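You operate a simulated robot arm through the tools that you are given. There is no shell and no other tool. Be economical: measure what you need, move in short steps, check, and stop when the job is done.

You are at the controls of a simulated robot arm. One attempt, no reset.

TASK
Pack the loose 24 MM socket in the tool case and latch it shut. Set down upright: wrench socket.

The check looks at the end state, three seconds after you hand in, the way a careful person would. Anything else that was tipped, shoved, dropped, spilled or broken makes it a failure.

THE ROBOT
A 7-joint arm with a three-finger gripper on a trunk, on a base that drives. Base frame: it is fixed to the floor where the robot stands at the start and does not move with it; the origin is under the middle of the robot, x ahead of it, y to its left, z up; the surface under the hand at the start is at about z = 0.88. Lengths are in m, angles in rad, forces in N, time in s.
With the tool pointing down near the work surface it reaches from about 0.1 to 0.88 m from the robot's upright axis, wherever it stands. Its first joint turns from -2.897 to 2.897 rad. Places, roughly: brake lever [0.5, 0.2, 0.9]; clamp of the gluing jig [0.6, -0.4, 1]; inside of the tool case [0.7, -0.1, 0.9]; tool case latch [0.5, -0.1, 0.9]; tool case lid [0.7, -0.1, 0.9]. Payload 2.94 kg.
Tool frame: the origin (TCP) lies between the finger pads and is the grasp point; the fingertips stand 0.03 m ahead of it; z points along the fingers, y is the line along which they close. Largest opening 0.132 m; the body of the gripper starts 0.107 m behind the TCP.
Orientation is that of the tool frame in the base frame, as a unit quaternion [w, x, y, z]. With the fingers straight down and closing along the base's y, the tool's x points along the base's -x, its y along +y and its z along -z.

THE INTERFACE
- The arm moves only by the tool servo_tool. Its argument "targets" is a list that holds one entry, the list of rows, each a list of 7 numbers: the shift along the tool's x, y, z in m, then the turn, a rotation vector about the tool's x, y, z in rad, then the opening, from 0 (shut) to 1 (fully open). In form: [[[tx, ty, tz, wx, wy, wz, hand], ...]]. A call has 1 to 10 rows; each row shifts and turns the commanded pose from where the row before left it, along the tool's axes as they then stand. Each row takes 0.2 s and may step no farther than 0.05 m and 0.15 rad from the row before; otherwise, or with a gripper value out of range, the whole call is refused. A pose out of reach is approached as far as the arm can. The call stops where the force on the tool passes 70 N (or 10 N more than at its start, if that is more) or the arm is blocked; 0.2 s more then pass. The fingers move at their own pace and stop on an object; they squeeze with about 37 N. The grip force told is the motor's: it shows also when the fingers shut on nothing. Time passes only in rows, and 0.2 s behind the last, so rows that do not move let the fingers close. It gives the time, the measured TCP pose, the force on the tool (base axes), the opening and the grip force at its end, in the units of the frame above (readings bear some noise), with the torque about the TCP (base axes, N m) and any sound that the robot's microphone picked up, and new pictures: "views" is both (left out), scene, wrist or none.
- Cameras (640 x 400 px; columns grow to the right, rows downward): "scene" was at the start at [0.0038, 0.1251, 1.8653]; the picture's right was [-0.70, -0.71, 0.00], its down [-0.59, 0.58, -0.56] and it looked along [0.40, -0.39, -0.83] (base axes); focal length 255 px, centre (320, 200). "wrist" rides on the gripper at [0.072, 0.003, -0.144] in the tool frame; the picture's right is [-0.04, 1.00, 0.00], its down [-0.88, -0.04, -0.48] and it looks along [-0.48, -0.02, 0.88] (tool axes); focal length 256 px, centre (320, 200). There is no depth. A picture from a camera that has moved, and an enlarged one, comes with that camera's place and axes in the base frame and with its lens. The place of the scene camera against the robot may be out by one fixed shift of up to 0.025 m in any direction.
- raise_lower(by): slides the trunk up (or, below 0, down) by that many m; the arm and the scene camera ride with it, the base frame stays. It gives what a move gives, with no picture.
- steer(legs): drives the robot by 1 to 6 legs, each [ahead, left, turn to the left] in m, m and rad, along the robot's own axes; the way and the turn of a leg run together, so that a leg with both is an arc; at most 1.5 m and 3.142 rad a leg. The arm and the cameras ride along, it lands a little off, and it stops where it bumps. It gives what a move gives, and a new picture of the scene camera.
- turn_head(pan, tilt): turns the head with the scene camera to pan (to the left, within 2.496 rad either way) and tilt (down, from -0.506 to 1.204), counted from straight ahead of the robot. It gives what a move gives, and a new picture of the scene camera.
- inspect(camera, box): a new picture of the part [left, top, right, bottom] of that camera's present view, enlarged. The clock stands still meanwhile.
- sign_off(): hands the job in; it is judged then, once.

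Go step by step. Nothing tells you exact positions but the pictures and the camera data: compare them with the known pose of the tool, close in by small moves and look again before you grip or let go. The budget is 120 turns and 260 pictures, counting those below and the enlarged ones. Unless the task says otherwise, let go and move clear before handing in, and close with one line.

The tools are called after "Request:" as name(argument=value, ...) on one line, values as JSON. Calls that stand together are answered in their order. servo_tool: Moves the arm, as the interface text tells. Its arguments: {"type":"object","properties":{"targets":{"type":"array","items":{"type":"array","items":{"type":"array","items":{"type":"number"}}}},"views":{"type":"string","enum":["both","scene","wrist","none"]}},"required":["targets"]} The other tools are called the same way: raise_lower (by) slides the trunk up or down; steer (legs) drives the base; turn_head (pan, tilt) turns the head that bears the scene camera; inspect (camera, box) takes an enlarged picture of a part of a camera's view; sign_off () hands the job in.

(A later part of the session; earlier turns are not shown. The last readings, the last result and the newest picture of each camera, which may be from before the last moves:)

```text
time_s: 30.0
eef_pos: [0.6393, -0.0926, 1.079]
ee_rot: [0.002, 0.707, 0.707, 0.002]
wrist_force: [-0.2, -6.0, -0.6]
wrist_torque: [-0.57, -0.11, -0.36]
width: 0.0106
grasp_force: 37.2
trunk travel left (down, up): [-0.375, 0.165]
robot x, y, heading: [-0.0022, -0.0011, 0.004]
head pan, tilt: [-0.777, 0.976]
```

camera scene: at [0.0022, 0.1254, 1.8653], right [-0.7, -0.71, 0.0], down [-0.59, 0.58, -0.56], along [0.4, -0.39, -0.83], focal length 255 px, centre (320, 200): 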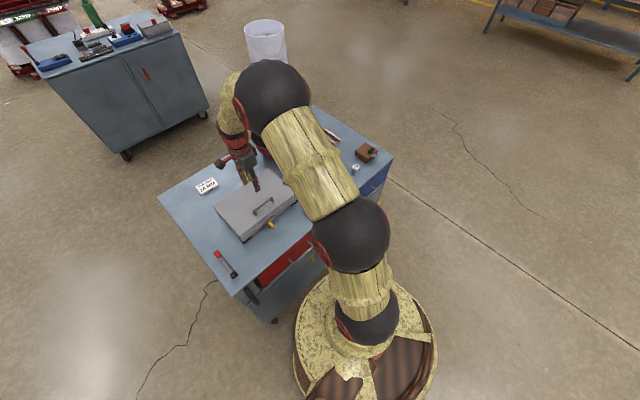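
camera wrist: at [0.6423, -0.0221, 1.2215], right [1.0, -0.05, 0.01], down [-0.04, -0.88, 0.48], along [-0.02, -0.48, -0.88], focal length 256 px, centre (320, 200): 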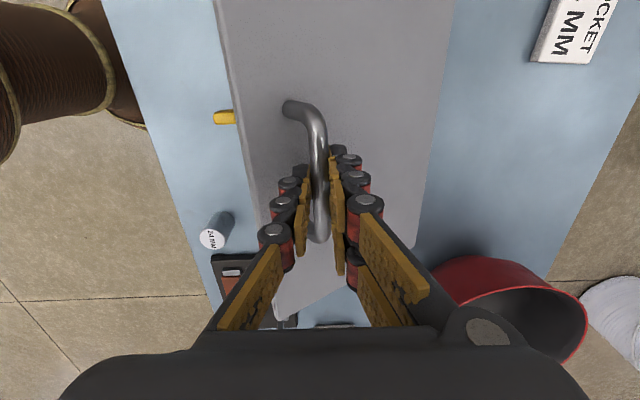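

Request:
servo_tool(targets=[[[0, 0.0114, -0.0106, 0, 0, 0, 0], [0, 0.0124, -0.0094, 0, 0, 0, 0], [0, 0.0132, -0.0084, 0, 0, 0, 0], [0, 0.0139, -0.0073, 0, 0, 0, 0], [0, 0.0145, -0.006, 0, 0, 0, 0], [0, 0.015, -0.0048, 0, 0, 0, 0], [0, 0, 0, 0, 0, 0, 0]]], views="wrist")

```text
time_s: 31.6
eef_pos: [0.7164, -0.0937, 1.1241]
ee_rot: [0.001, 0.708, 0.706, 0.0]
wrist_force: [0.5, -3.0, 0.1]
wrist_torque: [-0.28, 0.01, -0.6]
width: 0.0111
grasp_force: 36.9
trunk travel left (down, up): [-0.375, 0.165]
robot x, y, heading: [-0.002, -0.0022, 0.006]
head pan, tilt: [-0.777, 0.976]
camera wrist: at [0.7215, -0.0221, 1.2677], right [1.0, -0.05, 0.0], down [-0.04, -0.88, 0.48], along [-0.02, -0.48, -0.88], focal length 256 px, centre (320, 200)
```

wrist: 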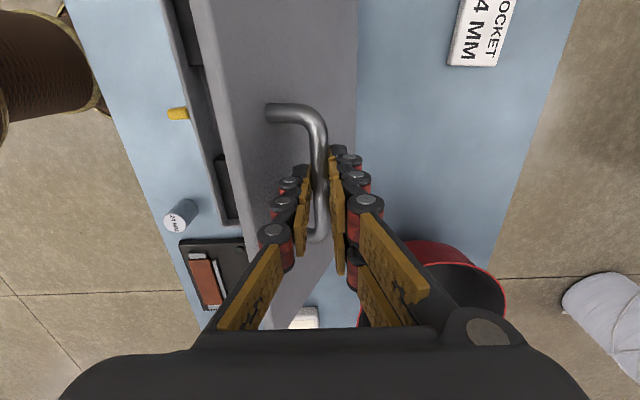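

Request:
servo_tool(targets=[[[0, 0.0153, -0.0036, 0, 0, 0, 0], [0, 0.0156, -0.0018, 0, 0, 0, 0], [0, 0.0157, -0.0004, 0, 0, 0, 0], [0, 0.0157, 0.0004, 0, 0, 0, 0], [0, 0, 0, 0, 0, 0, 0]]], views="wrist")

```text
time_s: 32.8
eef_pos: [0.78, -0.095, 1.1295]
ee_rot: [0.0, 0.708, 0.706, 0.0]
wrist_force: [-1.6, -1.1, -0.1]
wrist_torque: [-0.19, 0.12, -0.66]
width: 0.0112
grasp_force: 37.0
trunk travel left (down, up): [-0.375, 0.165]
robot x, y, heading: [-0.0022, 0.0004, 0.005]
head pan, tilt: [-0.777, 0.976]
camera wrist: at [0.7846, -0.0222, 1.2731], right [1.0, -0.05, 0.0], down [-0.04, -0.88, 0.48], along [-0.02, -0.47, -0.88], focal length 256 px, centre (320, 200)
```

wrist: 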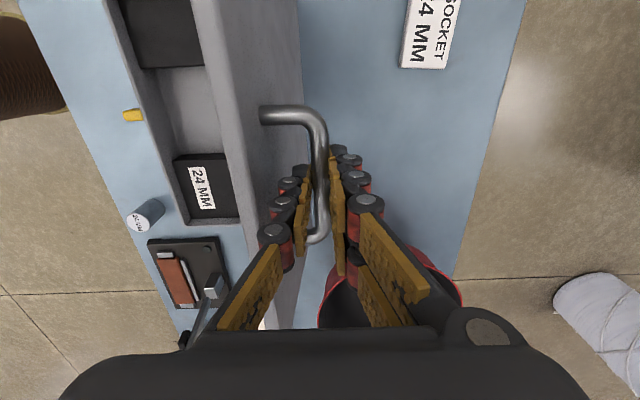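

The case interior is now visible, with a "24 MM" marked black block inside. I'll continue past vertical.

Request:
servo_tool(targets=[[[0, 0.0156, 0.002, 0, 0, 0, 0], [0, 0.0153, 0.0034, 0, 0, 0, 0], [0, 0.0151, 0.0048, 0, 0, 0, 0], [0, 0.0144, 0.006, 0, 0, 0, 0], [0, 0, 0, 0, 0, 0, 0]]], views="wrist")

```text
time_s: 34.0
eef_pos: [0.8358, -0.094, 1.1139]
ee_rot: [0.0, 0.707, 0.707, 0.0]
wrist_force: [-22.3, 4.7, 2.1]
wrist_torque: [-0.2, 3.94, -0.97]
width: 0.0109
grasp_force: 37.6
trunk travel left (down, up): [-0.375, 0.165]
robot x, y, heading: [-0.0042, 0.001, 0.003]
head pan, tilt: [-0.777, 0.976]
camera wrist: at [0.841, -0.0222, 1.2573], right [1.0, -0.05, 0.0], down [-0.04, -0.88, 0.48], along [-0.02, -0.47, -0.88], focal length 256 px, centre (320, 200)
```

wrist: 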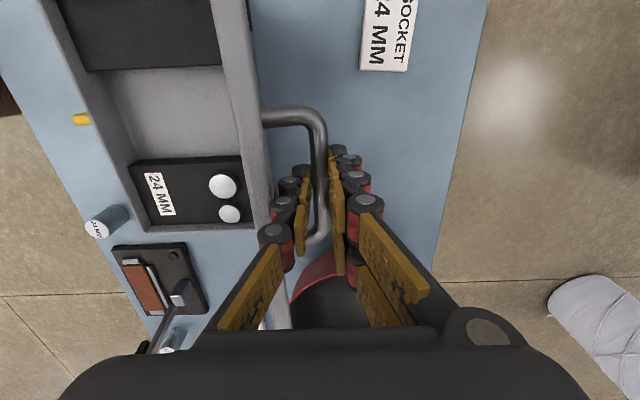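

The lid reached its stop at about 98°. I'll relax the push, open slightly and watch that the lid stays put.

Request:
servo_tool(targets=[[[0, -0.003, 0, 0, 0, 0, 0], [0, 0, 0, 0, 0, 0, 0.15], [0, 0, 0, 0, 0, 0, 0.2], [0, 0, 0, 0, 0, 0, 0.2]]], views="wrist")

```text
time_s: 35.0
eef_pos: [0.8378, -0.0938, 1.1177]
ee_rot: [0.004, 0.707, 0.707, 0.002]
wrist_force: [0.1, 7.3, 15.0]
wrist_torque: [-0.06, 1.18, -0.27]
width: 0.0251
grasp_force: 0.2
trunk travel left (down, up): [-0.375, 0.165]
robot x, y, heading: [-0.0017, -0.0018, 0.004]
head pan, tilt: [-0.777, 0.976]
camera wrist: at [0.8411, -0.0221, 1.2608], right [1.0, -0.04, 0.01], down [-0.04, -0.88, 0.48], along [-0.01, -0.48, -0.88], focal length 256 px, centre (320, 200)
```

wrist: 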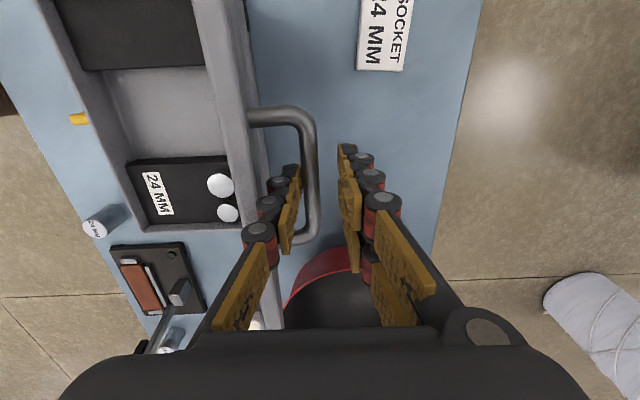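

Request:
servo_tool(targets=[[[0, 0, -0.005, 0, 0, 0, 0.25], [0, 0, -0.005, 0, 0, 0, 0.25]]], views="both")

Request:
inspect(camera="scene", box=[200, 130, 320, 250])

```text
time_s: 35.6
eef_pos: [0.836, -0.0959, 1.1219]
ee_rot: [0.001, 0.708, 0.706, 0.001]
wrist_force: [1.2, 0.2, -0.3]
wrist_torque: [0.03, 0.02, 0.01]
width: 0.033
grasp_force: 0.0
trunk travel left (down, up): [-0.375, 0.165]
robot x, y, heading: [-0.0006, -0.0011, 0.003]
head pan, tilt: [-0.777, 0.976]
camera scene: at [0.0024, 0.1253, 1.8653], right [-0.7, -0.71, 0.0], down [-0.59, 0.58, -0.56], along [0.4, -0.39, -0.83], focal length 255 px, centre (320, 200)
camera wrist: at [0.8407, -0.0239, 1.2665], right [1.0, -0.05, 0.0], down [-0.04, -0.88, 0.48], along [-0.02, -0.48, -0.88], focal length 256 px, centre (320, 200)
```

scene: 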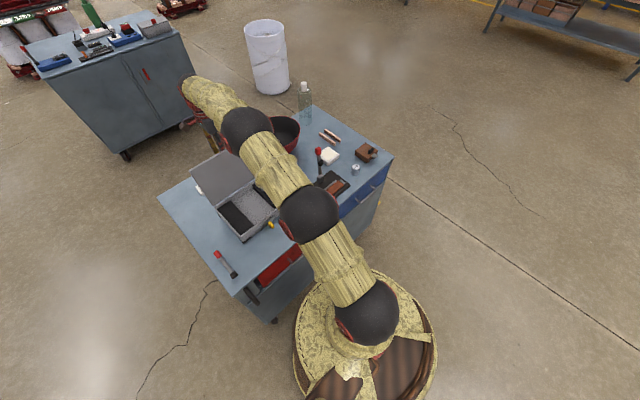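
wrist: 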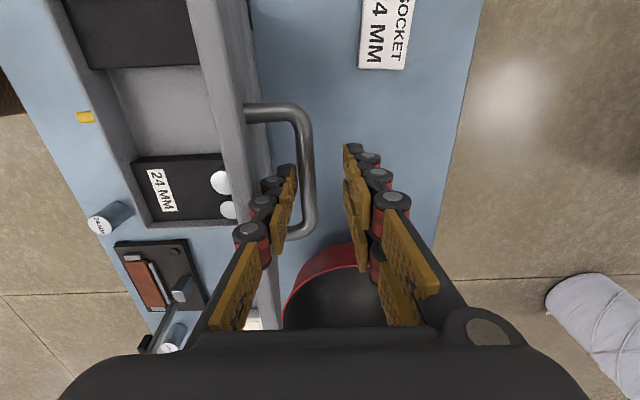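

```text
3.33 times, centred on (260, 190) of scene
camera zoom: at [0.0024, 0.1253, 1.8653], right [-0.7, -0.71, 0.0], down [-0.59, 0.58, -0.56], along [0.4, -0.39, -0.83], focal length 851 px, centre (520, 233)
```

zoom: 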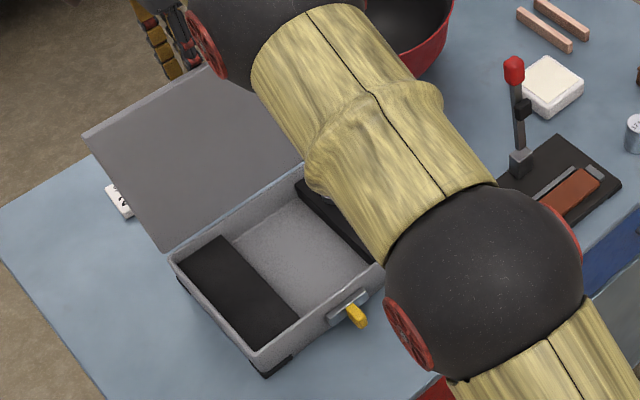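

Request:
servo_tool(targets=[[[0, 0, 0, 0, 0, 0, 0.35], [0, 0, 0, 0, 0, 0, 0.35], [0, 0, 0, 0, 0, 0, 0.35]]], views="wrist")

```text
time_s: 36.4
eef_pos: [0.8367, -0.0952, 1.1237]
ee_rot: [0.0, 0.708, 0.707, 0.001]
wrist_force: [-0.1, 0.0, 0.0]
wrist_torque: [0.01, 0.02, -0.01]
width: 0.0463
grasp_force: 0.0
trunk travel left (down, up): [-0.375, 0.165]
robot x, y, heading: [-0.0024, 0.001, 0.004]
head pan, tilt: [-0.777, 0.976]
camera wrist: at [0.841, -0.0234, 1.267], right [1.0, -0.05, 0.0], down [-0.04, -0.88, 0.48], along [-0.02, -0.48, -0.88], focal length 256 px, centre (320, 200)
```

wrist: 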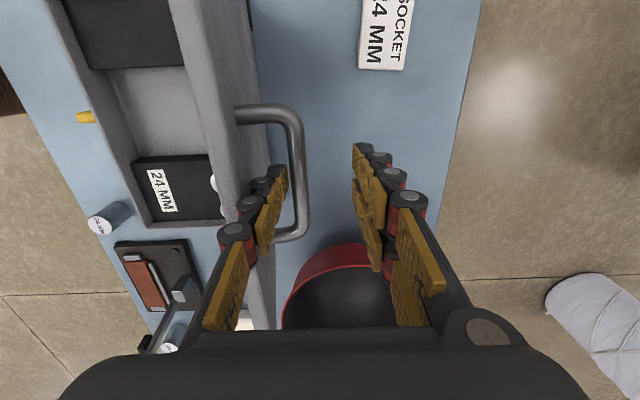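

My left finger was pushing the lid as it opened. I'll narrow the fingers again and lift straight up so the lid can rest on its stop.

Request:
servo_tool(targets=[[[0, 0, 0, 0, 0, 0, 0.22], [0, 0, 0, 0, 0, 0, 0.22], [0, 0, 0, 0, 0, 0, 0.22]]], views="wrist")

```text
time_s: 37.2
eef_pos: [0.8366, -0.0952, 1.1231]
ee_rot: [0.001, 0.707, 0.707, 0.001]
wrist_force: [-0.4, 0.2, -0.2]
wrist_torque: [0.01, 0.0, 0.01]
width: 0.0288
grasp_force: 0.0
trunk travel left (down, up): [-0.375, 0.165]
robot x, y, heading: [-0.0034, -0.0007, 0.002]
head pan, tilt: [-0.777, 0.976]
camera wrist: at [0.841, -0.0234, 1.267], right [1.0, -0.05, 0.0], down [-0.04, -0.88, 0.48], along [-0.02, -0.48, -0.88], focal length 256 px, centre (320, 200)
```

wrist: 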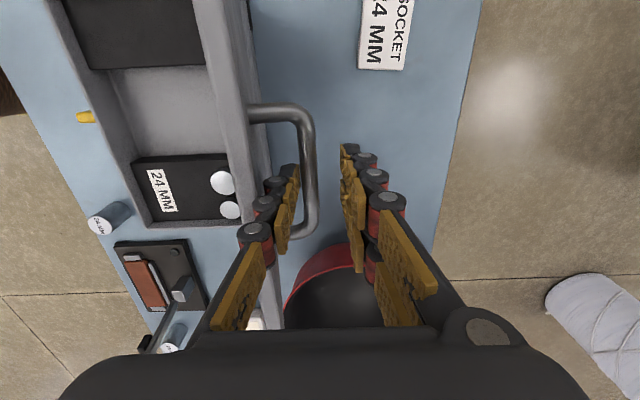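

The lid falls back by itself, so it is past centre. I'll lift clear.

Request:
servo_tool(targets=[[[0, 0.002, -0.01, 0, 0, 0, 0.16], [0, 0.002, -0.02, 0, 0, 0, 0.16], [0, 0, -0.04, 0, 0, 0, 0.16], [0, 0, -0.04, 0, 0, 0, 0.3]]], views="wrist")

Request:
inspect(camera="wrist", box=[80, 30, 320, 280])

```text
time_s: 38.2
eef_pos: [0.8405, -0.096, 1.2354]
ee_rot: [0.001, 0.708, 0.707, 0.0]
wrist_force: [-1.7, 0.1, -0.2]
wrist_torque: [0.01, -0.01, 0.01]
width: 0.0394
grasp_force: 0.1
trunk travel left (down, up): [-0.375, 0.165]
robot x, y, heading: [-0.0005, -0.0011, 0.006]
head pan, tilt: [-0.777, 0.976]
camera wrist: at [0.8446, -0.0232, 1.379], right [1.0, -0.05, 0.0], down [-0.04, -0.88, 0.48], along [-0.02, -0.48, -0.88], focal length 256 px, centre (320, 200)
```

wrist: 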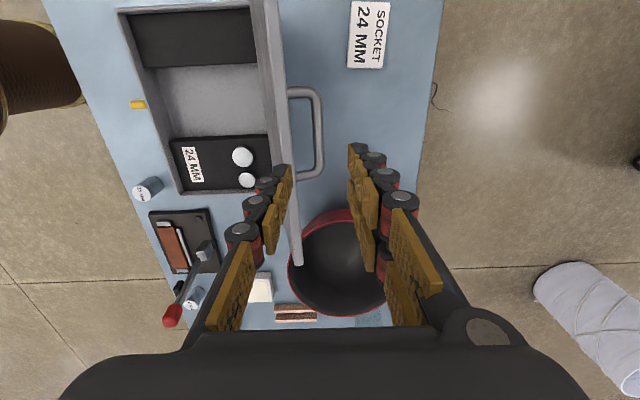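

```text
1.60 times, centred on (200, 155) of wrist
camera zoom: at [0.8446, -0.0232, 1.379], right [1.0, -0.05, 0.0], down [-0.04, -0.88, 0.48], along [-0.02, -0.48, -0.88], focal length 410 px, centre (512, 272)
```

zoom: 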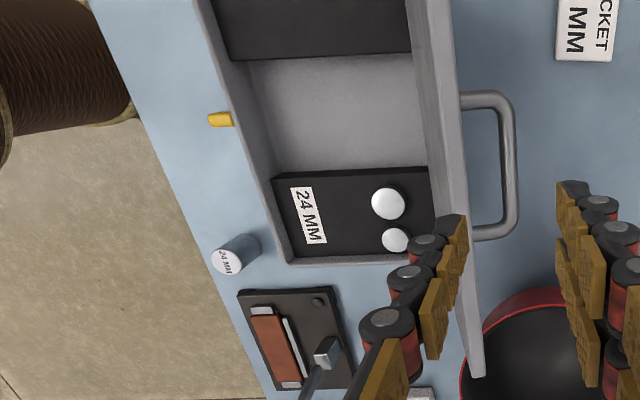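

The lid stays open. I'll move above the case to look into the tray marked 24 MM.

Request:
servo_tool(targets=[[[0, -0.045, 0, 0, 0, 0, 0.3], [0, -0.045, 0, 0, 0, 0, 0.5], [0, -0.045, 0, 0, 0, 0, 0.5], [0, -0.045, 0, 0, 0, 0, 0.5], [0.02, -0.02, 0, 0, 0, 0, 0.5], [0.03, 0, 0, 0, 0, 0, 0.5]]], views="wrist")

Request:
inspect(camera="wrist", box=[200, 50, 440, 250])

```text
time_s: 39.6
eef_pos: [0.6438, -0.0425, 1.2343]
ee_rot: [0.001, 0.708, 0.707, 0.0]
wrist_force: [-0.8, -0.7, 0.4]
wrist_torque: [-0.03, 0.0, -0.01]
width: 0.0658
grasp_force: 0.1
trunk travel left (down, up): [-0.375, 0.165]
robot x, y, heading: [-0.0031, 0.0017, 0.002]
head pan, tilt: [-0.777, 0.976]
camera wrist: at [0.6469, 0.0289, 1.3768], right [1.0, -0.05, 0.0], down [-0.04, -0.88, 0.48], along [-0.02, -0.48, -0.88], focal length 256 px, centre (320, 200)
```

wrist: 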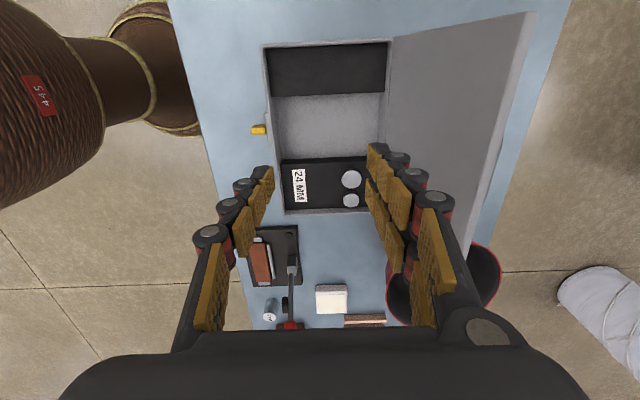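

```text
2.00 times, centred on (320, 150) of wrist
camera zoom: at [0.6469, 0.0289, 1.3768], right [1.0, -0.05, 0.0], down [-0.04, -0.88, 0.48], along [-0.02, -0.48, -0.88], focal length 512 px, centre (320, 300)
```

zoom: 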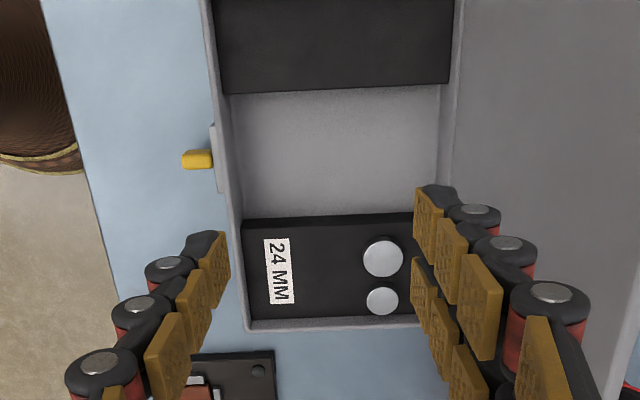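

Request:
servo_tool(targets=[[[-0.04, 0.015, 0, 0, 0, 0, 1], [-0.045, 0.015, 0.02, 0, 0, 0, 1], [-0.04, 0, 0.03, 0, 0, 0, 1], [0, 0, 0, 0, 0, 0, 1]]], views="wrist")

Request:
inspect(camera="wrist", box=[210, 20, 370, 180])

```text
refused: row 2 steps farther than a row can; nothing moved
```

```text
2.50 times, centred on (290, 100) of wrist
camera zoom: at [0.6469, 0.0289, 1.3768], right [1.0, -0.05, 0.0], down [-0.04, -0.88, 0.48], along [-0.02, -0.48, -0.88], focal length 640 px, centre (395, 450)
```

zoom: 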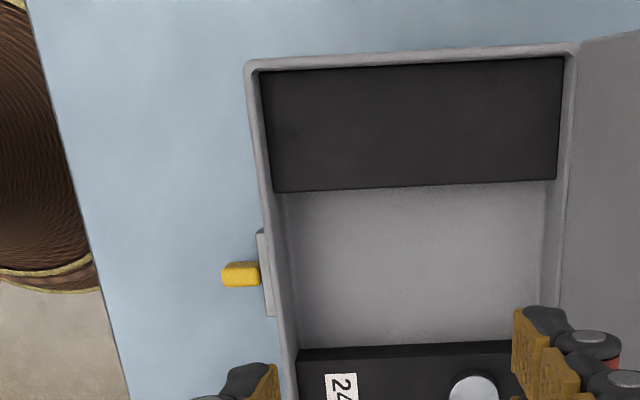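

Request:
servo_tool(targets=[[[-0.04, 0.015, 0, 0, 0, 0, 1], [-0.04, 0.01, 0.02, 0, 0, 0, 1], [-0.04, 0, 0.03, 0, 0, 0, 1], [0, 0, 0, 0, 0, 0, 1]]], views="wrist")

Request:
inspect(camera="wrist", box=[200, 20, 400, 145])

```text
time_s: 40.6
eef_pos: [0.666, -0.1637, 1.1817]
ee_rot: [0.001, 0.708, 0.706, 0.002]
wrist_force: [1.5, -0.1, -0.1]
wrist_torque: [-0.04, -0.01, -0.02]
width: 0.1315
grasp_force: 0.1
trunk travel left (down, up): [-0.375, 0.165]
robot x, y, heading: [-0.0003, 0.0011, 0.004]
head pan, tilt: [-0.777, 0.976]
camera wrist: at [0.6697, -0.0916, 1.3248], right [1.0, -0.04, 0.0], down [-0.04, -0.88, 0.48], along [-0.02, -0.48, -0.88], focal length 256 px, centre (320, 200)
```

wrist: 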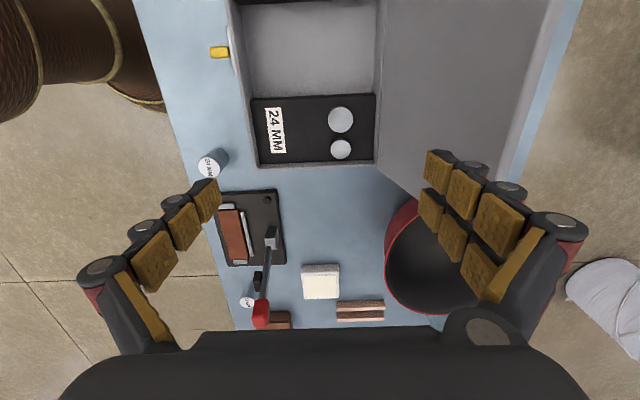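

```text
3.20 times, centred on (300, 82) of wrist
camera zoom: at [0.6697, -0.0916, 1.3248], right [1.0, -0.04, 0.0], down [-0.04, -0.88, 0.48], along [-0.02, -0.48, -0.88], focal length 819 px, centre (384, 576)
```

zoom: 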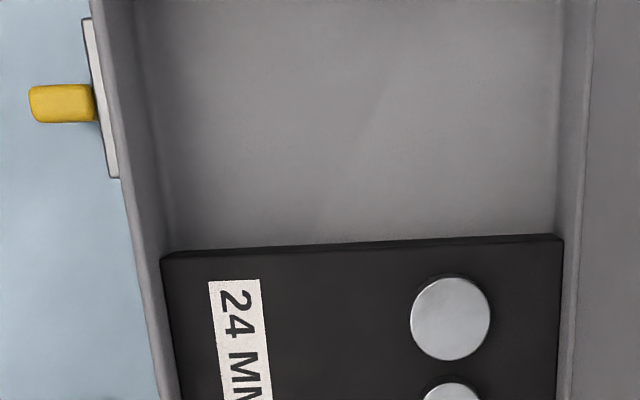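

Request:
inspect(camera="wrist", box=[240, 85, 390, 175])

Request:
inspect(camera="wrist", box=[280, 90, 330, 165])

```text
4.27 times, centred on (315, 130) of wrist
camera zoom: at [0.6697, -0.0916, 1.3248], right [1.0, -0.04, 0.0], down [-0.04, -0.88, 0.48], along [-0.02, -0.48, -0.88], focal length 1092 px, centre (341, 499)
```

zoom: 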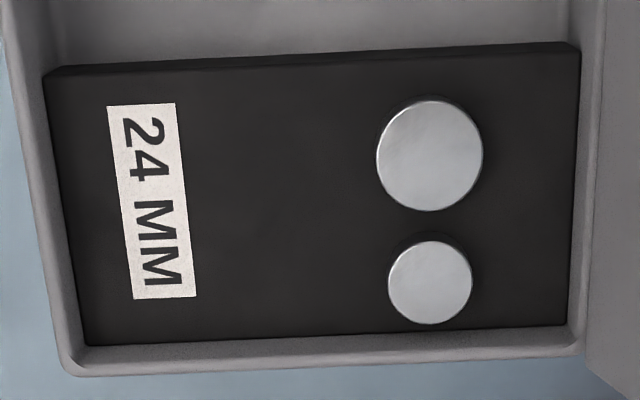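

```text
5.33 times, centred on (305, 128) of wrist
camera zoom: at [0.6697, -0.0916, 1.3248], right [1.0, -0.04, 0.0], down [-0.04, -0.88, 0.48], along [-0.02, -0.48, -0.88], focal length 1365 px, centre (400, 587)
```

zoom: 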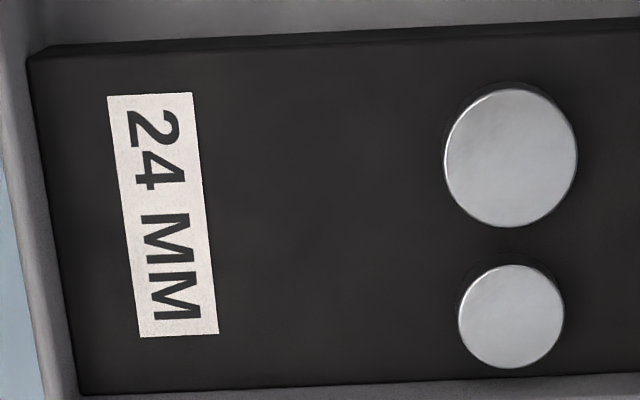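

I can't see a hole; there is free space beside the label. I'll lower the camera for a closer look at the tray.

Request:
servo_tool(targets=[[[0, -0.005, 0.045, 0, 0, 0, 1], [0, -0.005, 0.045, 0, 0, 0, 1], [0, -0.006, 0.045, 0, 0, 0, 1], [0, 0, 0.03, 0, 0, 0, 1], [0, 0, 0, 0, 0, 0, 1]]], views="wrist")

Request:
inspect(camera="wrist", box=[160, 40, 480, 240])

```text
time_s: 41.8
eef_pos: [0.65, -0.1636, 1.0163]
ee_rot: [0.001, 0.708, 0.706, 0.002]
wrist_force: [-0.2, -0.5, -0.2]
wrist_torque: [-0.02, 0.0, 0.01]
width: 0.1321
grasp_force: 0.1
trunk travel left (down, up): [-0.375, 0.165]
robot x, y, heading: [0.0002, -0.0031, 0.004]
head pan, tilt: [-0.777, 0.976]
camera wrist: at [0.6554, -0.0921, 1.1608], right [1.0, -0.04, 0.0], down [-0.04, -0.88, 0.48], along [-0.02, -0.48, -0.88], focal length 256 px, centre (320, 200)
```

wrist: 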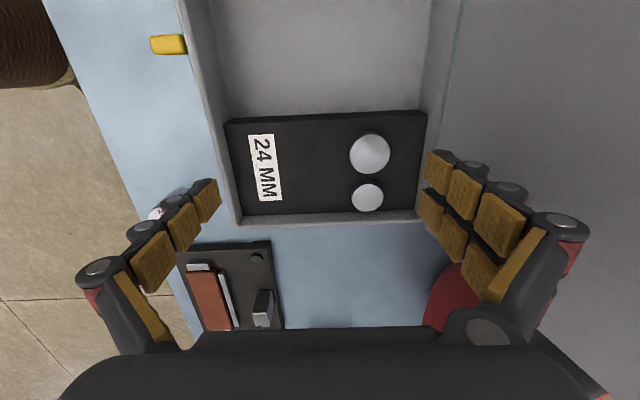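

```text
2.00 times, centred on (320, 140) of wrist
camera zoom: at [0.6554, -0.0921, 1.1608], right [1.0, -0.04, 0.0], down [-0.04, -0.88, 0.48], along [-0.02, -0.48, -0.88], focal length 512 px, centre (320, 320)
```

zoom: 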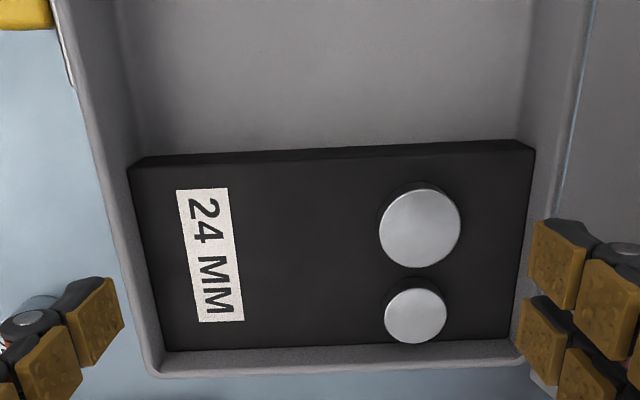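

Request:
inspect(camera="wrist", box=[275, 118, 350, 165])

Request:
inspect(camera="wrist", box=[275, 165, 350, 212])

Request:
inspect(camera="wrist", box=[340, 120, 430, 220])

```text
8.51 times, centred on (312, 142) of wrist
camera zoom: at [0.6554, -0.0921, 1.1608], right [1.0, -0.04, 0.0], down [-0.04, -0.88, 0.48], along [-0.02, -0.48, -0.88], focal length 2179 px, centre (384, 698)
```

zoom: 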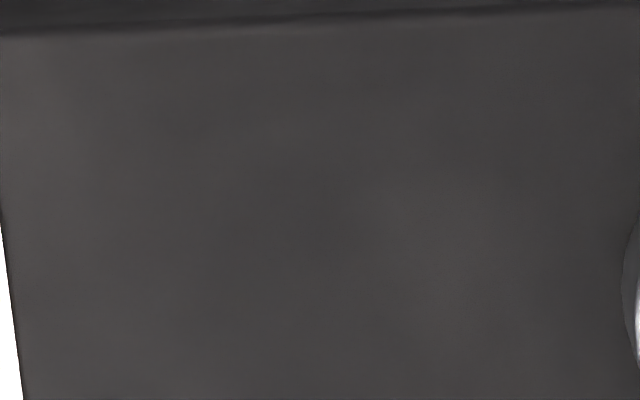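

```text
8.51 times, centred on (312, 188) of wrist
camera zoom: at [0.6554, -0.0921, 1.1608], right [1.0, -0.04, 0.0], down [-0.04, -0.88, 0.48], along [-0.02, -0.48, -0.88], focal length 2179 px, centre (384, 298)
```

zoom: 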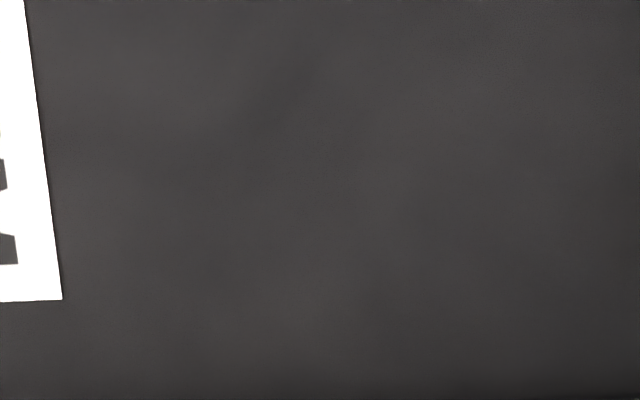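

```text
4.00 times, centred on (385, 170) of wrist
camera zoom: at [0.6554, -0.0921, 1.1608], right [1.0, -0.04, 0.0], down [-0.04, -0.88, 0.48], along [-0.02, -0.48, -0.88], focal length 1024 px, centre (60, 320)
```

zoom: 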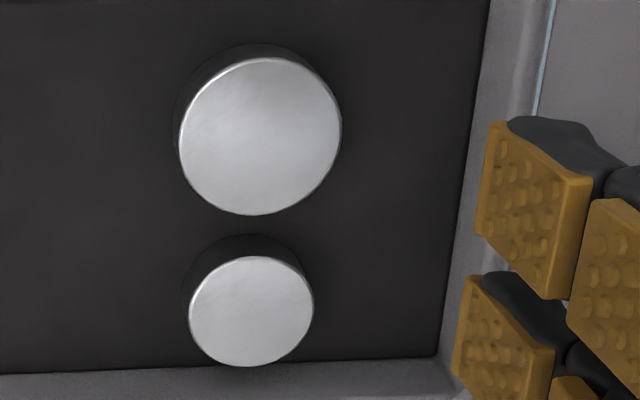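

The tray foam is flat, at about z = 0.910, and the gray well floor is about 0.89. I need the socket's height to know where it fits, so I'll look at the loose socket.

Request:
servo_tool(targets=[[[0, -0.02, -0.03, 0, 0, 0, 1], [0, -0.045, -0.01, 0, 0, 0, 1], [0, -0.045, 0, 0, 0, 0, 1], [0, -0.045, 0, 0, 0, 0, 0.8], [-0.02, -0.015, 0, 0, 0, 0, 0.6], [0, 0, 0, 0, 0, 0, 0.6]]], views="wrist")

Request:
inspect(camera="wrist", box=[270, 80, 370, 200])

```text
time_s: 43.2
eef_pos: [0.4795, -0.1819, 1.058]
ee_rot: [0.001, 0.708, 0.707, 0.0]
wrist_force: [-0.9, -0.1, 0.1]
wrist_torque: [0.0, 0.0, 0.01]
width: 0.0807
grasp_force: 0.3
trunk travel left (down, up): [-0.375, 0.165]
robot x, y, heading: [-0.0043, 0.001, 0.001]
head pan, tilt: [-0.777, 0.976]
camera wrist: at [0.4838, -0.1103, 1.2011], right [1.0, -0.04, 0.0], down [-0.04, -0.88, 0.48], along [-0.02, -0.48, -0.88], focal length 256 px, centre (320, 200)
```

wrist: 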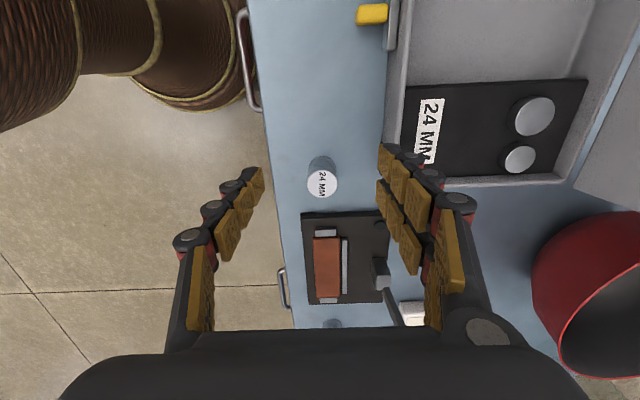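

```text
3.33 times, centred on (320, 140) of wrist
camera zoom: at [0.4838, -0.1103, 1.2011], right [1.0, -0.04, 0.0], down [-0.04, -0.88, 0.48], along [-0.02, -0.48, -0.88], focal length 853 px, centre (320, 400)
```

zoom: 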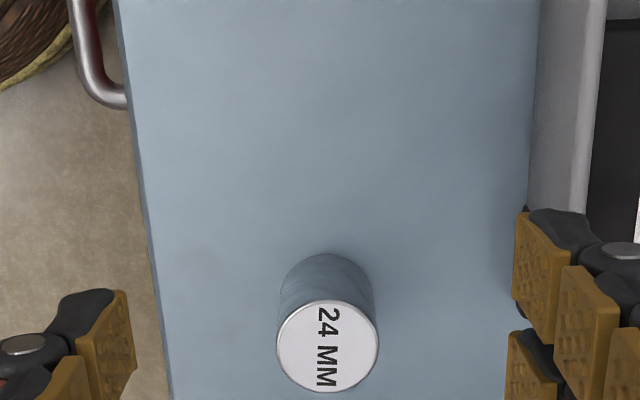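

The socket is about 35 mm in diameter and 48 mm tall, at (0.481, -0.237). On the foam it would foul the lid, but standing in the open well it fits, so I'll move above it and descend.

Request:
servo_tool(targets=[[[-0.027, 0.001, 0, 0, 0, 0, 0.5], [-0.0277, 0.001, 0.02, 0, 0, 0, 0.5], [0, 0, 0.04, 0, 0, 0, 0.5]]], views="wrist")

```text
time_s: 44.0
eef_pos: [0.4827, -0.2395, 0.999]
ee_rot: [0.001, 0.708, 0.706, 0.002]
wrist_force: [0.8, -0.6, 0.1]
wrist_torque: [0.02, 0.07, 0.06]
width: 0.0661
grasp_force: 0.1
trunk travel left (down, up): [-0.375, 0.165]
robot x, y, heading: [-0.0052, 0.0018, 0.002]
head pan, tilt: [-0.777, 0.976]
camera wrist: at [0.4859, -0.1676, 1.1422], right [1.0, -0.04, 0.0], down [-0.04, -0.88, 0.48], along [-0.02, -0.48, -0.88], focal length 256 px, centre (320, 200)
```

wrist: 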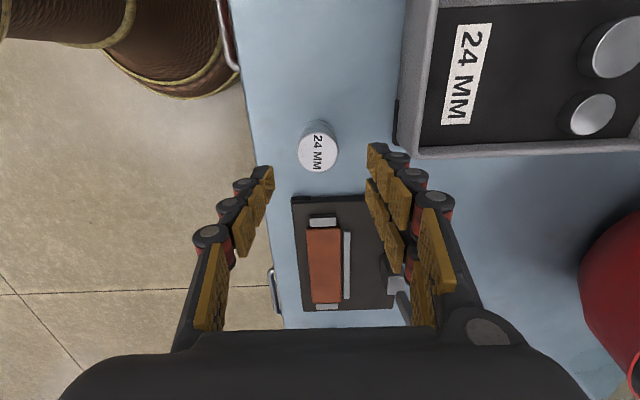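

Request:
servo_tool(targets=[[[0.002, 0, 0.037, 0, 0, 0, 0.5], [0, 0, 0.037, 0, 0, 0, 0.5], [0, 0, 0, 0, 0, 0, 0.5]]], views="wrist")

```text
time_s: 44.8
eef_pos: [0.4813, -0.237, 0.9246]
ee_rot: [0.002, 0.708, 0.706, 0.001]
wrist_force: [-0.5, 0.0, -0.1]
wrist_torque: [0.0, 0.01, 0.02]
width: 0.0663
grasp_force: 0.1
trunk travel left (down, up): [-0.375, 0.165]
robot x, y, heading: [-0.0006, -0.0016, 0.003]
head pan, tilt: [-0.777, 0.976]
camera wrist: at [0.485, -0.1651, 1.068], right [1.0, -0.04, 0.0], down [-0.04, -0.88, 0.48], along [-0.02, -0.48, -0.88], focal length 256 px, centre (320, 200)
```

wrist: 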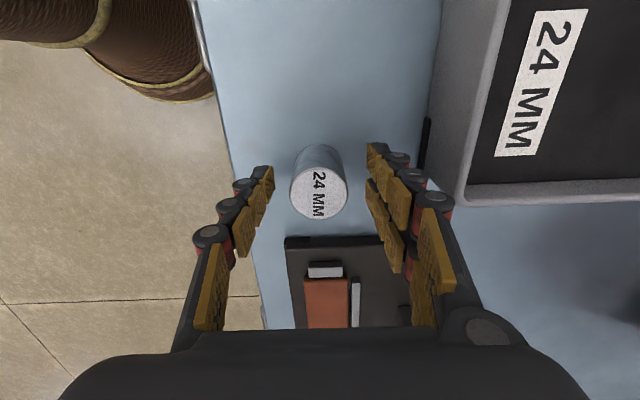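

Request:
servo_tool(targets=[[[0, 0, 0, 0, 0, 0, 0.35], [0.001, 0, 0, 0, 0, 0, 0.2], [0, 0, 0, 0, 0, 0, 0.15], [0, 0, 0, 0, 0, 0, 0.15]]], views="wrist")

```text
time_s: 45.8
eef_pos: [0.4825, -0.2355, 0.9251]
ee_rot: [0.0, 0.707, 0.707, 0.0]
wrist_force: [-0.7, 0.0, 0.1]
wrist_torque: [-0.02, 0.0, -0.02]
width: 0.0347
grasp_force: 27.8
trunk travel left (down, up): [-0.375, 0.165]
robot x, y, heading: [-0.0014, -0.0005, -0.001]
head pan, tilt: [-0.777, 0.976]
camera wrist: at [0.4855, -0.1637, 1.0679], right [1.0, -0.05, 0.0], down [-0.04, -0.88, 0.48], along [-0.02, -0.48, -0.88], focal length 256 px, centre (320, 200)
```

wrist: 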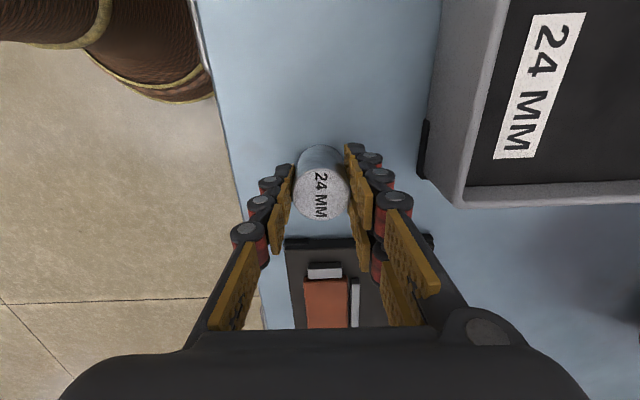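

Socket held. I'll lift it and carry it over the well.

Request:
servo_tool(targets=[[[0, 0, -0.04, 0, 0, 0, 0.1], [0, 0, -0.04, 0, 0, 0, 0.1], [0, 0, -0.045, 0, 0, 0, 0.1], [0.03, 0.035, 0, 0, 0, 0, 0.1], [0.03, 0.035, 0, 0, 0, 0, 0.1], [0.03, 0.035, 0, 0, 0, 0, 0.1], [0.03, 0.03, 0, 0, 0, 0, 0.1], [0.01, 0.02, 0, 0, 0, 0, 0.1]]], views="wrist")

Request:
inspect(camera="scene", box=[190, 120, 350, 260])

```text
time_s: 47.6
eef_pos: [0.6357, -0.1053, 1.0499]
ee_rot: [0.0, 0.707, 0.707, 0.0]
wrist_force: [0.5, -0.6, -0.7]
wrist_torque: [-0.01, 0.05, -0.02]
width: 0.0344
grasp_force: 37.0
trunk travel left (down, up): [-0.375, 0.165]
robot x, y, heading: [-0.0013, 0.0003, 0.004]
head pan, tilt: [-0.777, 0.976]
camera wrist: at [0.6402, -0.0332, 1.1936], right [1.0, -0.04, 0.0], down [-0.04, -0.88, 0.48], along [-0.02, -0.48, -0.88], focal length 256 px, centre (320, 200)
```

wrist: 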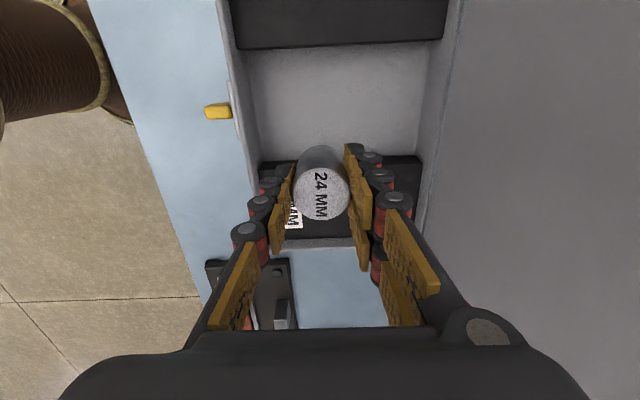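

```text
2.86 times, centred on (270, 190) of scene
camera zoom: at [0.0028, 0.1254, 1.8653], right [-0.7, -0.71, 0.0], down [-0.59, 0.58, -0.56], along [0.4, -0.39, -0.83], focal length 729 px, centre (463, 229)
```

zoom: 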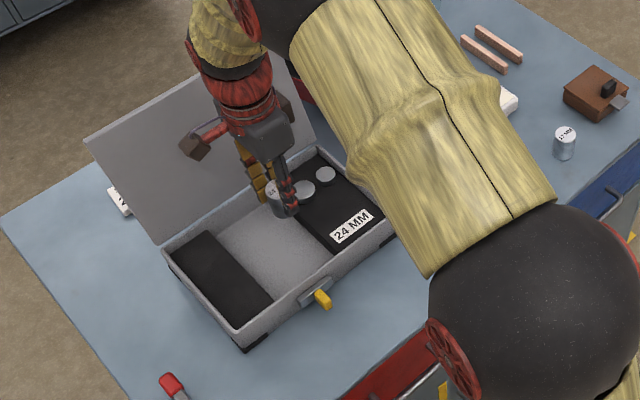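

Over the well, clear of both foam blocks. I'll descend, slowing near the floor.

Request:
servo_tool(targets=[[[0.01, 0.002, 0.03, 0, 0, 0, 0.1], [0, 0, 0.03, 0, 0, 0, 0.1], [0, 0, 0.03, 0, 0, 0, 0.1], [0, 0, 0.012, 0, 0, 0, 0.1], [0, 0, 0.003, 0, 0, 0, 0.1], [0, 0, 0.003, 0, 0, 0, 0.1]]], views="wrist")

```text
time_s: 49.0
eef_pos: [0.6392, -0.0966, 0.943]
ee_rot: [0.001, 0.707, 0.707, 0.001]
wrist_force: [-0.1, 0.5, -1.2]
wrist_torque: [-0.01, -0.01, -0.04]
width: 0.034
grasp_force: 37.2
trunk travel left (down, up): [-0.375, 0.165]
robot x, y, heading: [-0.0018, 0.0012, 0.004]
head pan, tilt: [-0.777, 0.976]
camera wrist: at [0.6438, -0.0246, 1.0859], right [1.0, -0.05, 0.0], down [-0.04, -0.88, 0.48], along [-0.02, -0.48, -0.88], focal length 256 px, centre (320, 200)
```

wrist: 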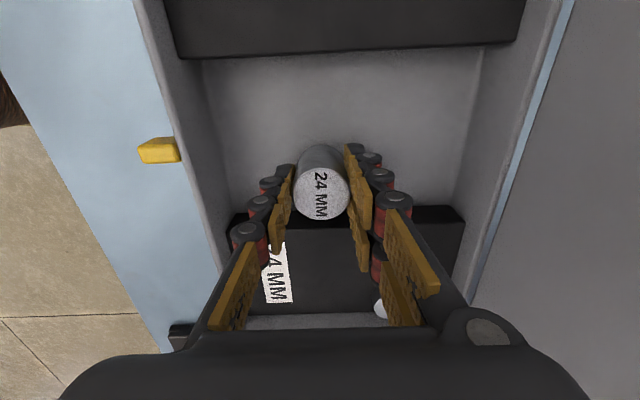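

Request:
servo_tool(targets=[[[0, 0, 0.002, 0, 0, 0, 0.1], [0, 0, 0.002, 0, 0, 0, 0.1], [0, 0, 0.002, 0, 0, 0, 0.1]]], views="none")

```text
time_s: 49.8
eef_pos: [0.6396, -0.0953, 0.9361]
ee_rot: [0.001, 0.708, 0.706, 0.002]
wrist_force: [-1.9, 2.6, 4.6]
wrist_torque: [0.12, 0.16, 0.0]
width: 0.0342
grasp_force: 36.9
trunk travel left (down, up): [-0.375, 0.165]
robot x, y, heading: [0.0002, 0.0003, 0.005]
head pan, tilt: [-0.777, 0.976]
```

Request:
servo_tool(targets=[[[0, 0, 0.001, 0, 0, 0, 0.1], [0, 0, 0.001, 0, 0, 0, 0.1]]], views="none")

```text
time_s: 50.4
eef_pos: [0.6394, -0.0955, 0.9363]
ee_rot: [0.002, 0.707, 0.707, 0.002]
wrist_force: [-5.0, 0.8, 20.8]
wrist_torque: [0.03, 0.35, -0.03]
width: 0.0344
grasp_force: 37.0
trunk travel left (down, up): [-0.375, 0.165]
robot x, y, heading: [-0.0001, -0.0004, 0.005]
head pan, tilt: [-0.777, 0.976]
```

The socket is on the floor at z ≈ 0.891, as predicted. I'll relieve the pressure, open and lift away.

Request:
servo_tool(targets=[[[0, 0, -0.0015, 0, 0, 0, 0.1], [0, 0, 0, 0, 0, 0, 0.4], [0, 0, 0, 0, 0, 0, 0.5], [0, 0, 0, 0, 0, 0, 0.5], [0, 0, -0.03, 0, 0, 0, 0.5], [0, 0, -0.04, 0, 0, 0, 0.5], [0, 0, -0.04, 0, 0, 0, 0.5]]], views="wrist")

Request:
inspect(camera="wrist", box=[200, 80, 440, 260])

Request:
inspect(camera="scene", box=[210, 150, 310, 240])

```text
time_s: 52.0
eef_pos: [0.6383, -0.0943, 1.0485]
ee_rot: [0.001, 0.708, 0.706, 0.001]
wrist_force: [0.3, -0.3, -1.6]
wrist_torque: [0.02, -0.04, 0.02]
width: 0.0658
grasp_force: 0.0
trunk travel left (down, up): [-0.375, 0.165]
robot x, y, heading: [-0.0045, -0.004, 0.002]
head pan, tilt: [-0.777, 0.976]
camera wrist: at [0.6428, -0.0227, 1.1917], right [1.0, -0.04, 0.0], down [-0.04, -0.88, 0.48], along [-0.02, -0.48, -0.88], focal length 256 px, centre (320, 200)
```

wrist: 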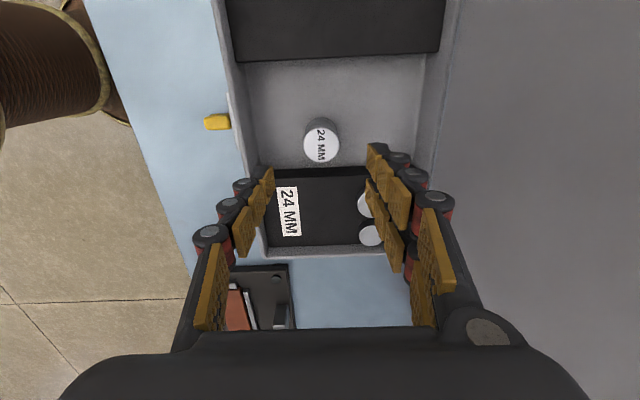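

```text
2.22 times, centred on (320, 170) of wrist
camera zoom: at [0.6428, -0.0227, 1.1917], right [1.0, -0.04, 0.0], down [-0.04, -0.88, 0.48], along [-0.02, -0.48, -0.88], focal length 569 px, centre (320, 267)
```

zoom: 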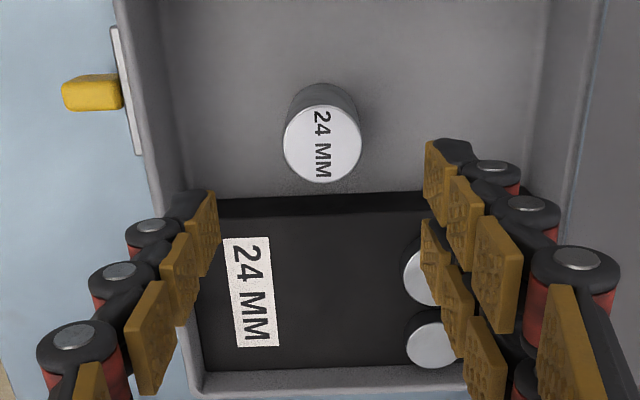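

```text
4.44 times, centred on (260, 195) of scene
camera zoom: at [0.0014, 0.1254, 1.8653], right [-0.7, -0.71, 0.0], down [-0.59, 0.58, -0.56], along [0.4, -0.39, -0.83], focal length 1134 px, centre (587, 222)
```

zoom: 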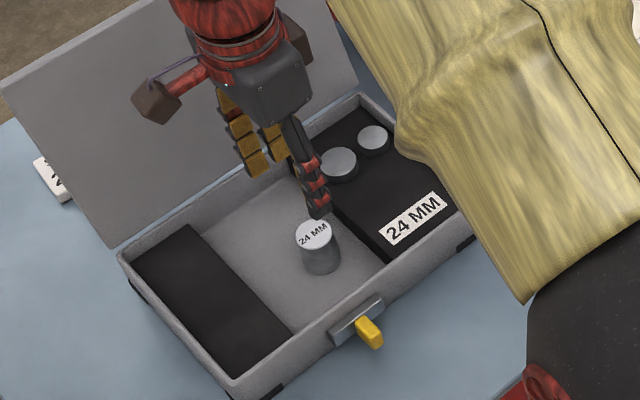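

The socket stands upright in the well and the lid is still open. I'll go back over the lid to re-grip the handle bar.

Request:
servo_tool(targets=[[[0, 0, -0.045, 0, 0, 0, 0.5], [0, 0, -0.045, 0, 0, 0, 0.4], [0, 0, -0.045, 0, 0, 0, 0.3], [0, 0, -0.045, 0, 0, 0, 0.22], [0, 0.048, 0, 0, 0, 0, 0.22], [0, 0.048, 0, 0, 0, 0, 0.22], [0, 0.048, 0, 0, 0, 0, 0.22], [0, 0.048, 0, 0, 0, 0, 0.22], [0, 0.008, 0, 0, 0, 0, 0.22]]], views="wrist")

Request:
inspect(camera="wrist", box=[200, 40, 440, 240])

```text
time_s: 54.0
eef_pos: [0.8401, -0.096, 1.2258]
ee_rot: [0.001, 0.708, 0.707, 0.001]
wrist_force: [0.5, -0.3, 0.9]
wrist_torque: [-0.01, 0.0, 0.02]
width: 0.029
grasp_force: 0.0
trunk travel left (down, up): [-0.375, 0.165]
robot x, y, heading: [-0.0035, -0.0015, 0.001]
head pan, tilt: [-0.777, 0.976]
camera wrist: at [0.844, -0.0238, 1.3702], right [1.0, -0.04, 0.0], down [-0.04, -0.88, 0.48], along [-0.02, -0.48, -0.88], focal length 256 px, centre (320, 200)
```

wrist: 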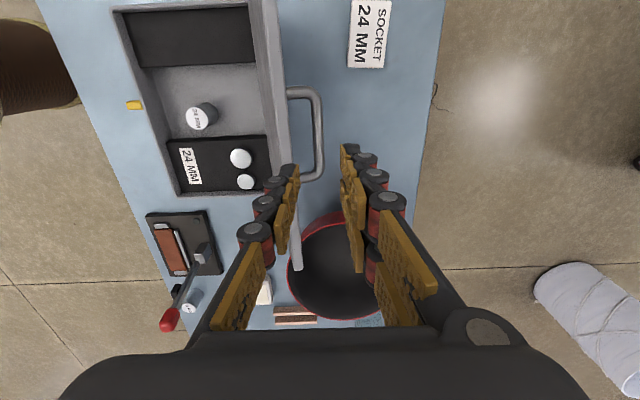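

```text
2.00 times, centred on (320, 140) of wrist
camera zoom: at [0.844, -0.0238, 1.3702], right [1.0, -0.04, 0.0], down [-0.04, -0.88, 0.48], along [-0.02, -0.48, -0.88], focal length 512 px, centre (320, 320)
```

zoom: 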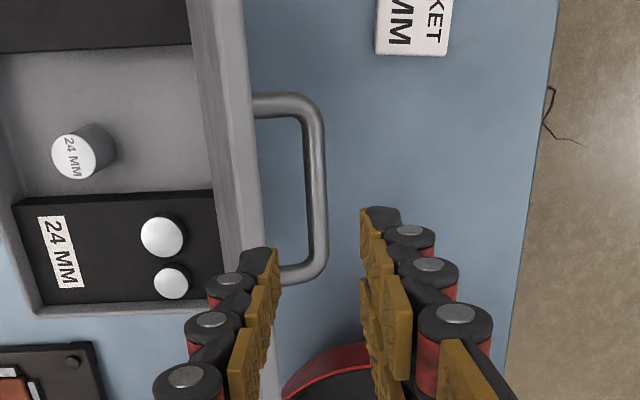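

Request:
servo_tool(targets=[[[0, 0.0015, 0.02, 0, 0, 0, 0.17], [0, 0, 0.02, 0, 0, 0, 0.17], [0, 0, 0.015, 0, 0, 0, 0.17], [0, 0, 0.015, 0, 0, 0, 0.17]]], views="wrist")

Request:
inspect(camera="wrist", box=[220, 70, 420, 250])

```text
time_s: 55.0
eef_pos: [0.8398, -0.0954, 1.155]
ee_rot: [0.0, 0.707, 0.707, 0.0]
wrist_force: [0.6, 0.7, 0.3]
wrist_torque: [-0.02, 0.02, -0.03]
width: 0.0222
grasp_force: 0.1
trunk travel left (down, up): [-0.375, 0.165]
robot x, y, heading: [-0.0027, -0.0012, 0.003]
head pan, tilt: [-0.777, 0.976]
camera wrist: at [0.8444, -0.0235, 1.2987], right [1.0, -0.05, 0.0], down [-0.04, -0.88, 0.48], along [-0.02, -0.48, -0.88], focal length 256 px, centre (320, 200)
```

wrist: 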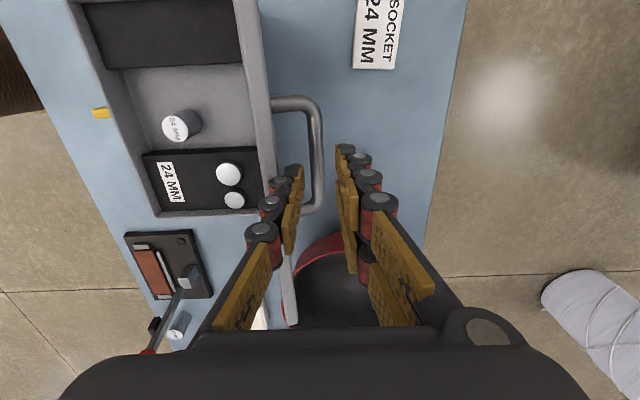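

```text
2.22 times, centred on (320, 160) of wrist
camera zoom: at [0.8444, -0.0235, 1.2987], right [1.0, -0.05, 0.0], down [-0.04, -0.88, 0.48], along [-0.02, -0.48, -0.88], focal length 569 px, centre (320, 289)
```

zoom: 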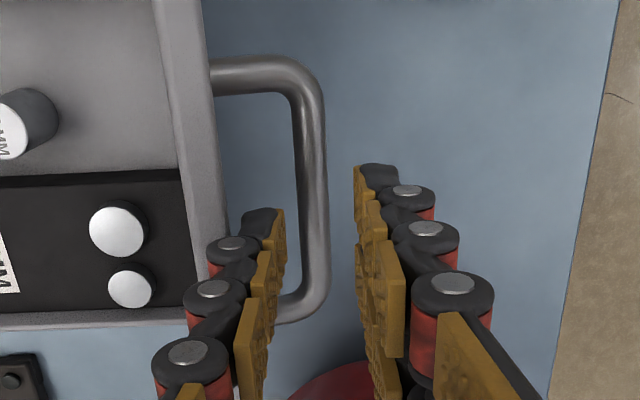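

Request:
servo_tool(targets=[[[0, 0, 0.015, 0, 0, 0, 0.17], [0, 0, 0.015, 0, 0, 0, 0.17], [0, 0, 0.01, 0, 0, 0, 0.17], [0, 0, 0, 0, 0, 0, 0.1], [0, 0, 0, 0, 0, 0, 0], [0, 0, 0, 0, 0, 0, 0]]], views="wrist")

```text
time_s: 56.4
eef_pos: [0.8383, -0.0965, 1.1261]
ee_rot: [0.007, 0.709, 0.705, 0.005]
wrist_force: [-7.7, -1.5, 58.4]
wrist_torque: [-0.5, 2.3, -1.12]
width: 0.0085
grasp_force: 32.0
trunk travel left (down, up): [-0.375, 0.165]
robot x, y, heading: [-0.0052, -0.0022, 0.0]
head pan, tilt: [-0.777, 0.976]
camera wrist: at [0.8406, -0.0245, 1.2698], right [1.0, -0.05, 0.02], down [-0.05, -0.88, 0.48], along [-0.01, -0.48, -0.88], focal length 256 px, centre (320, 200)
```

wrist: 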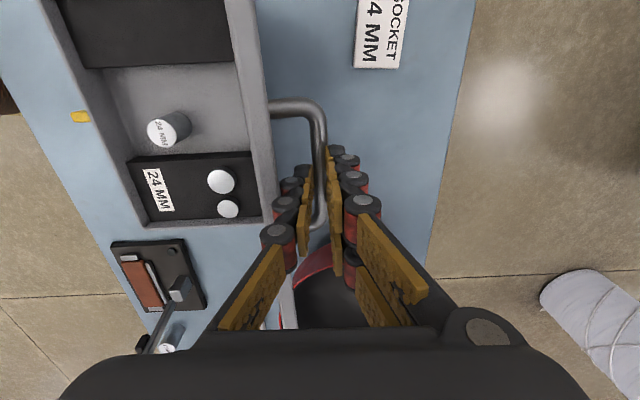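

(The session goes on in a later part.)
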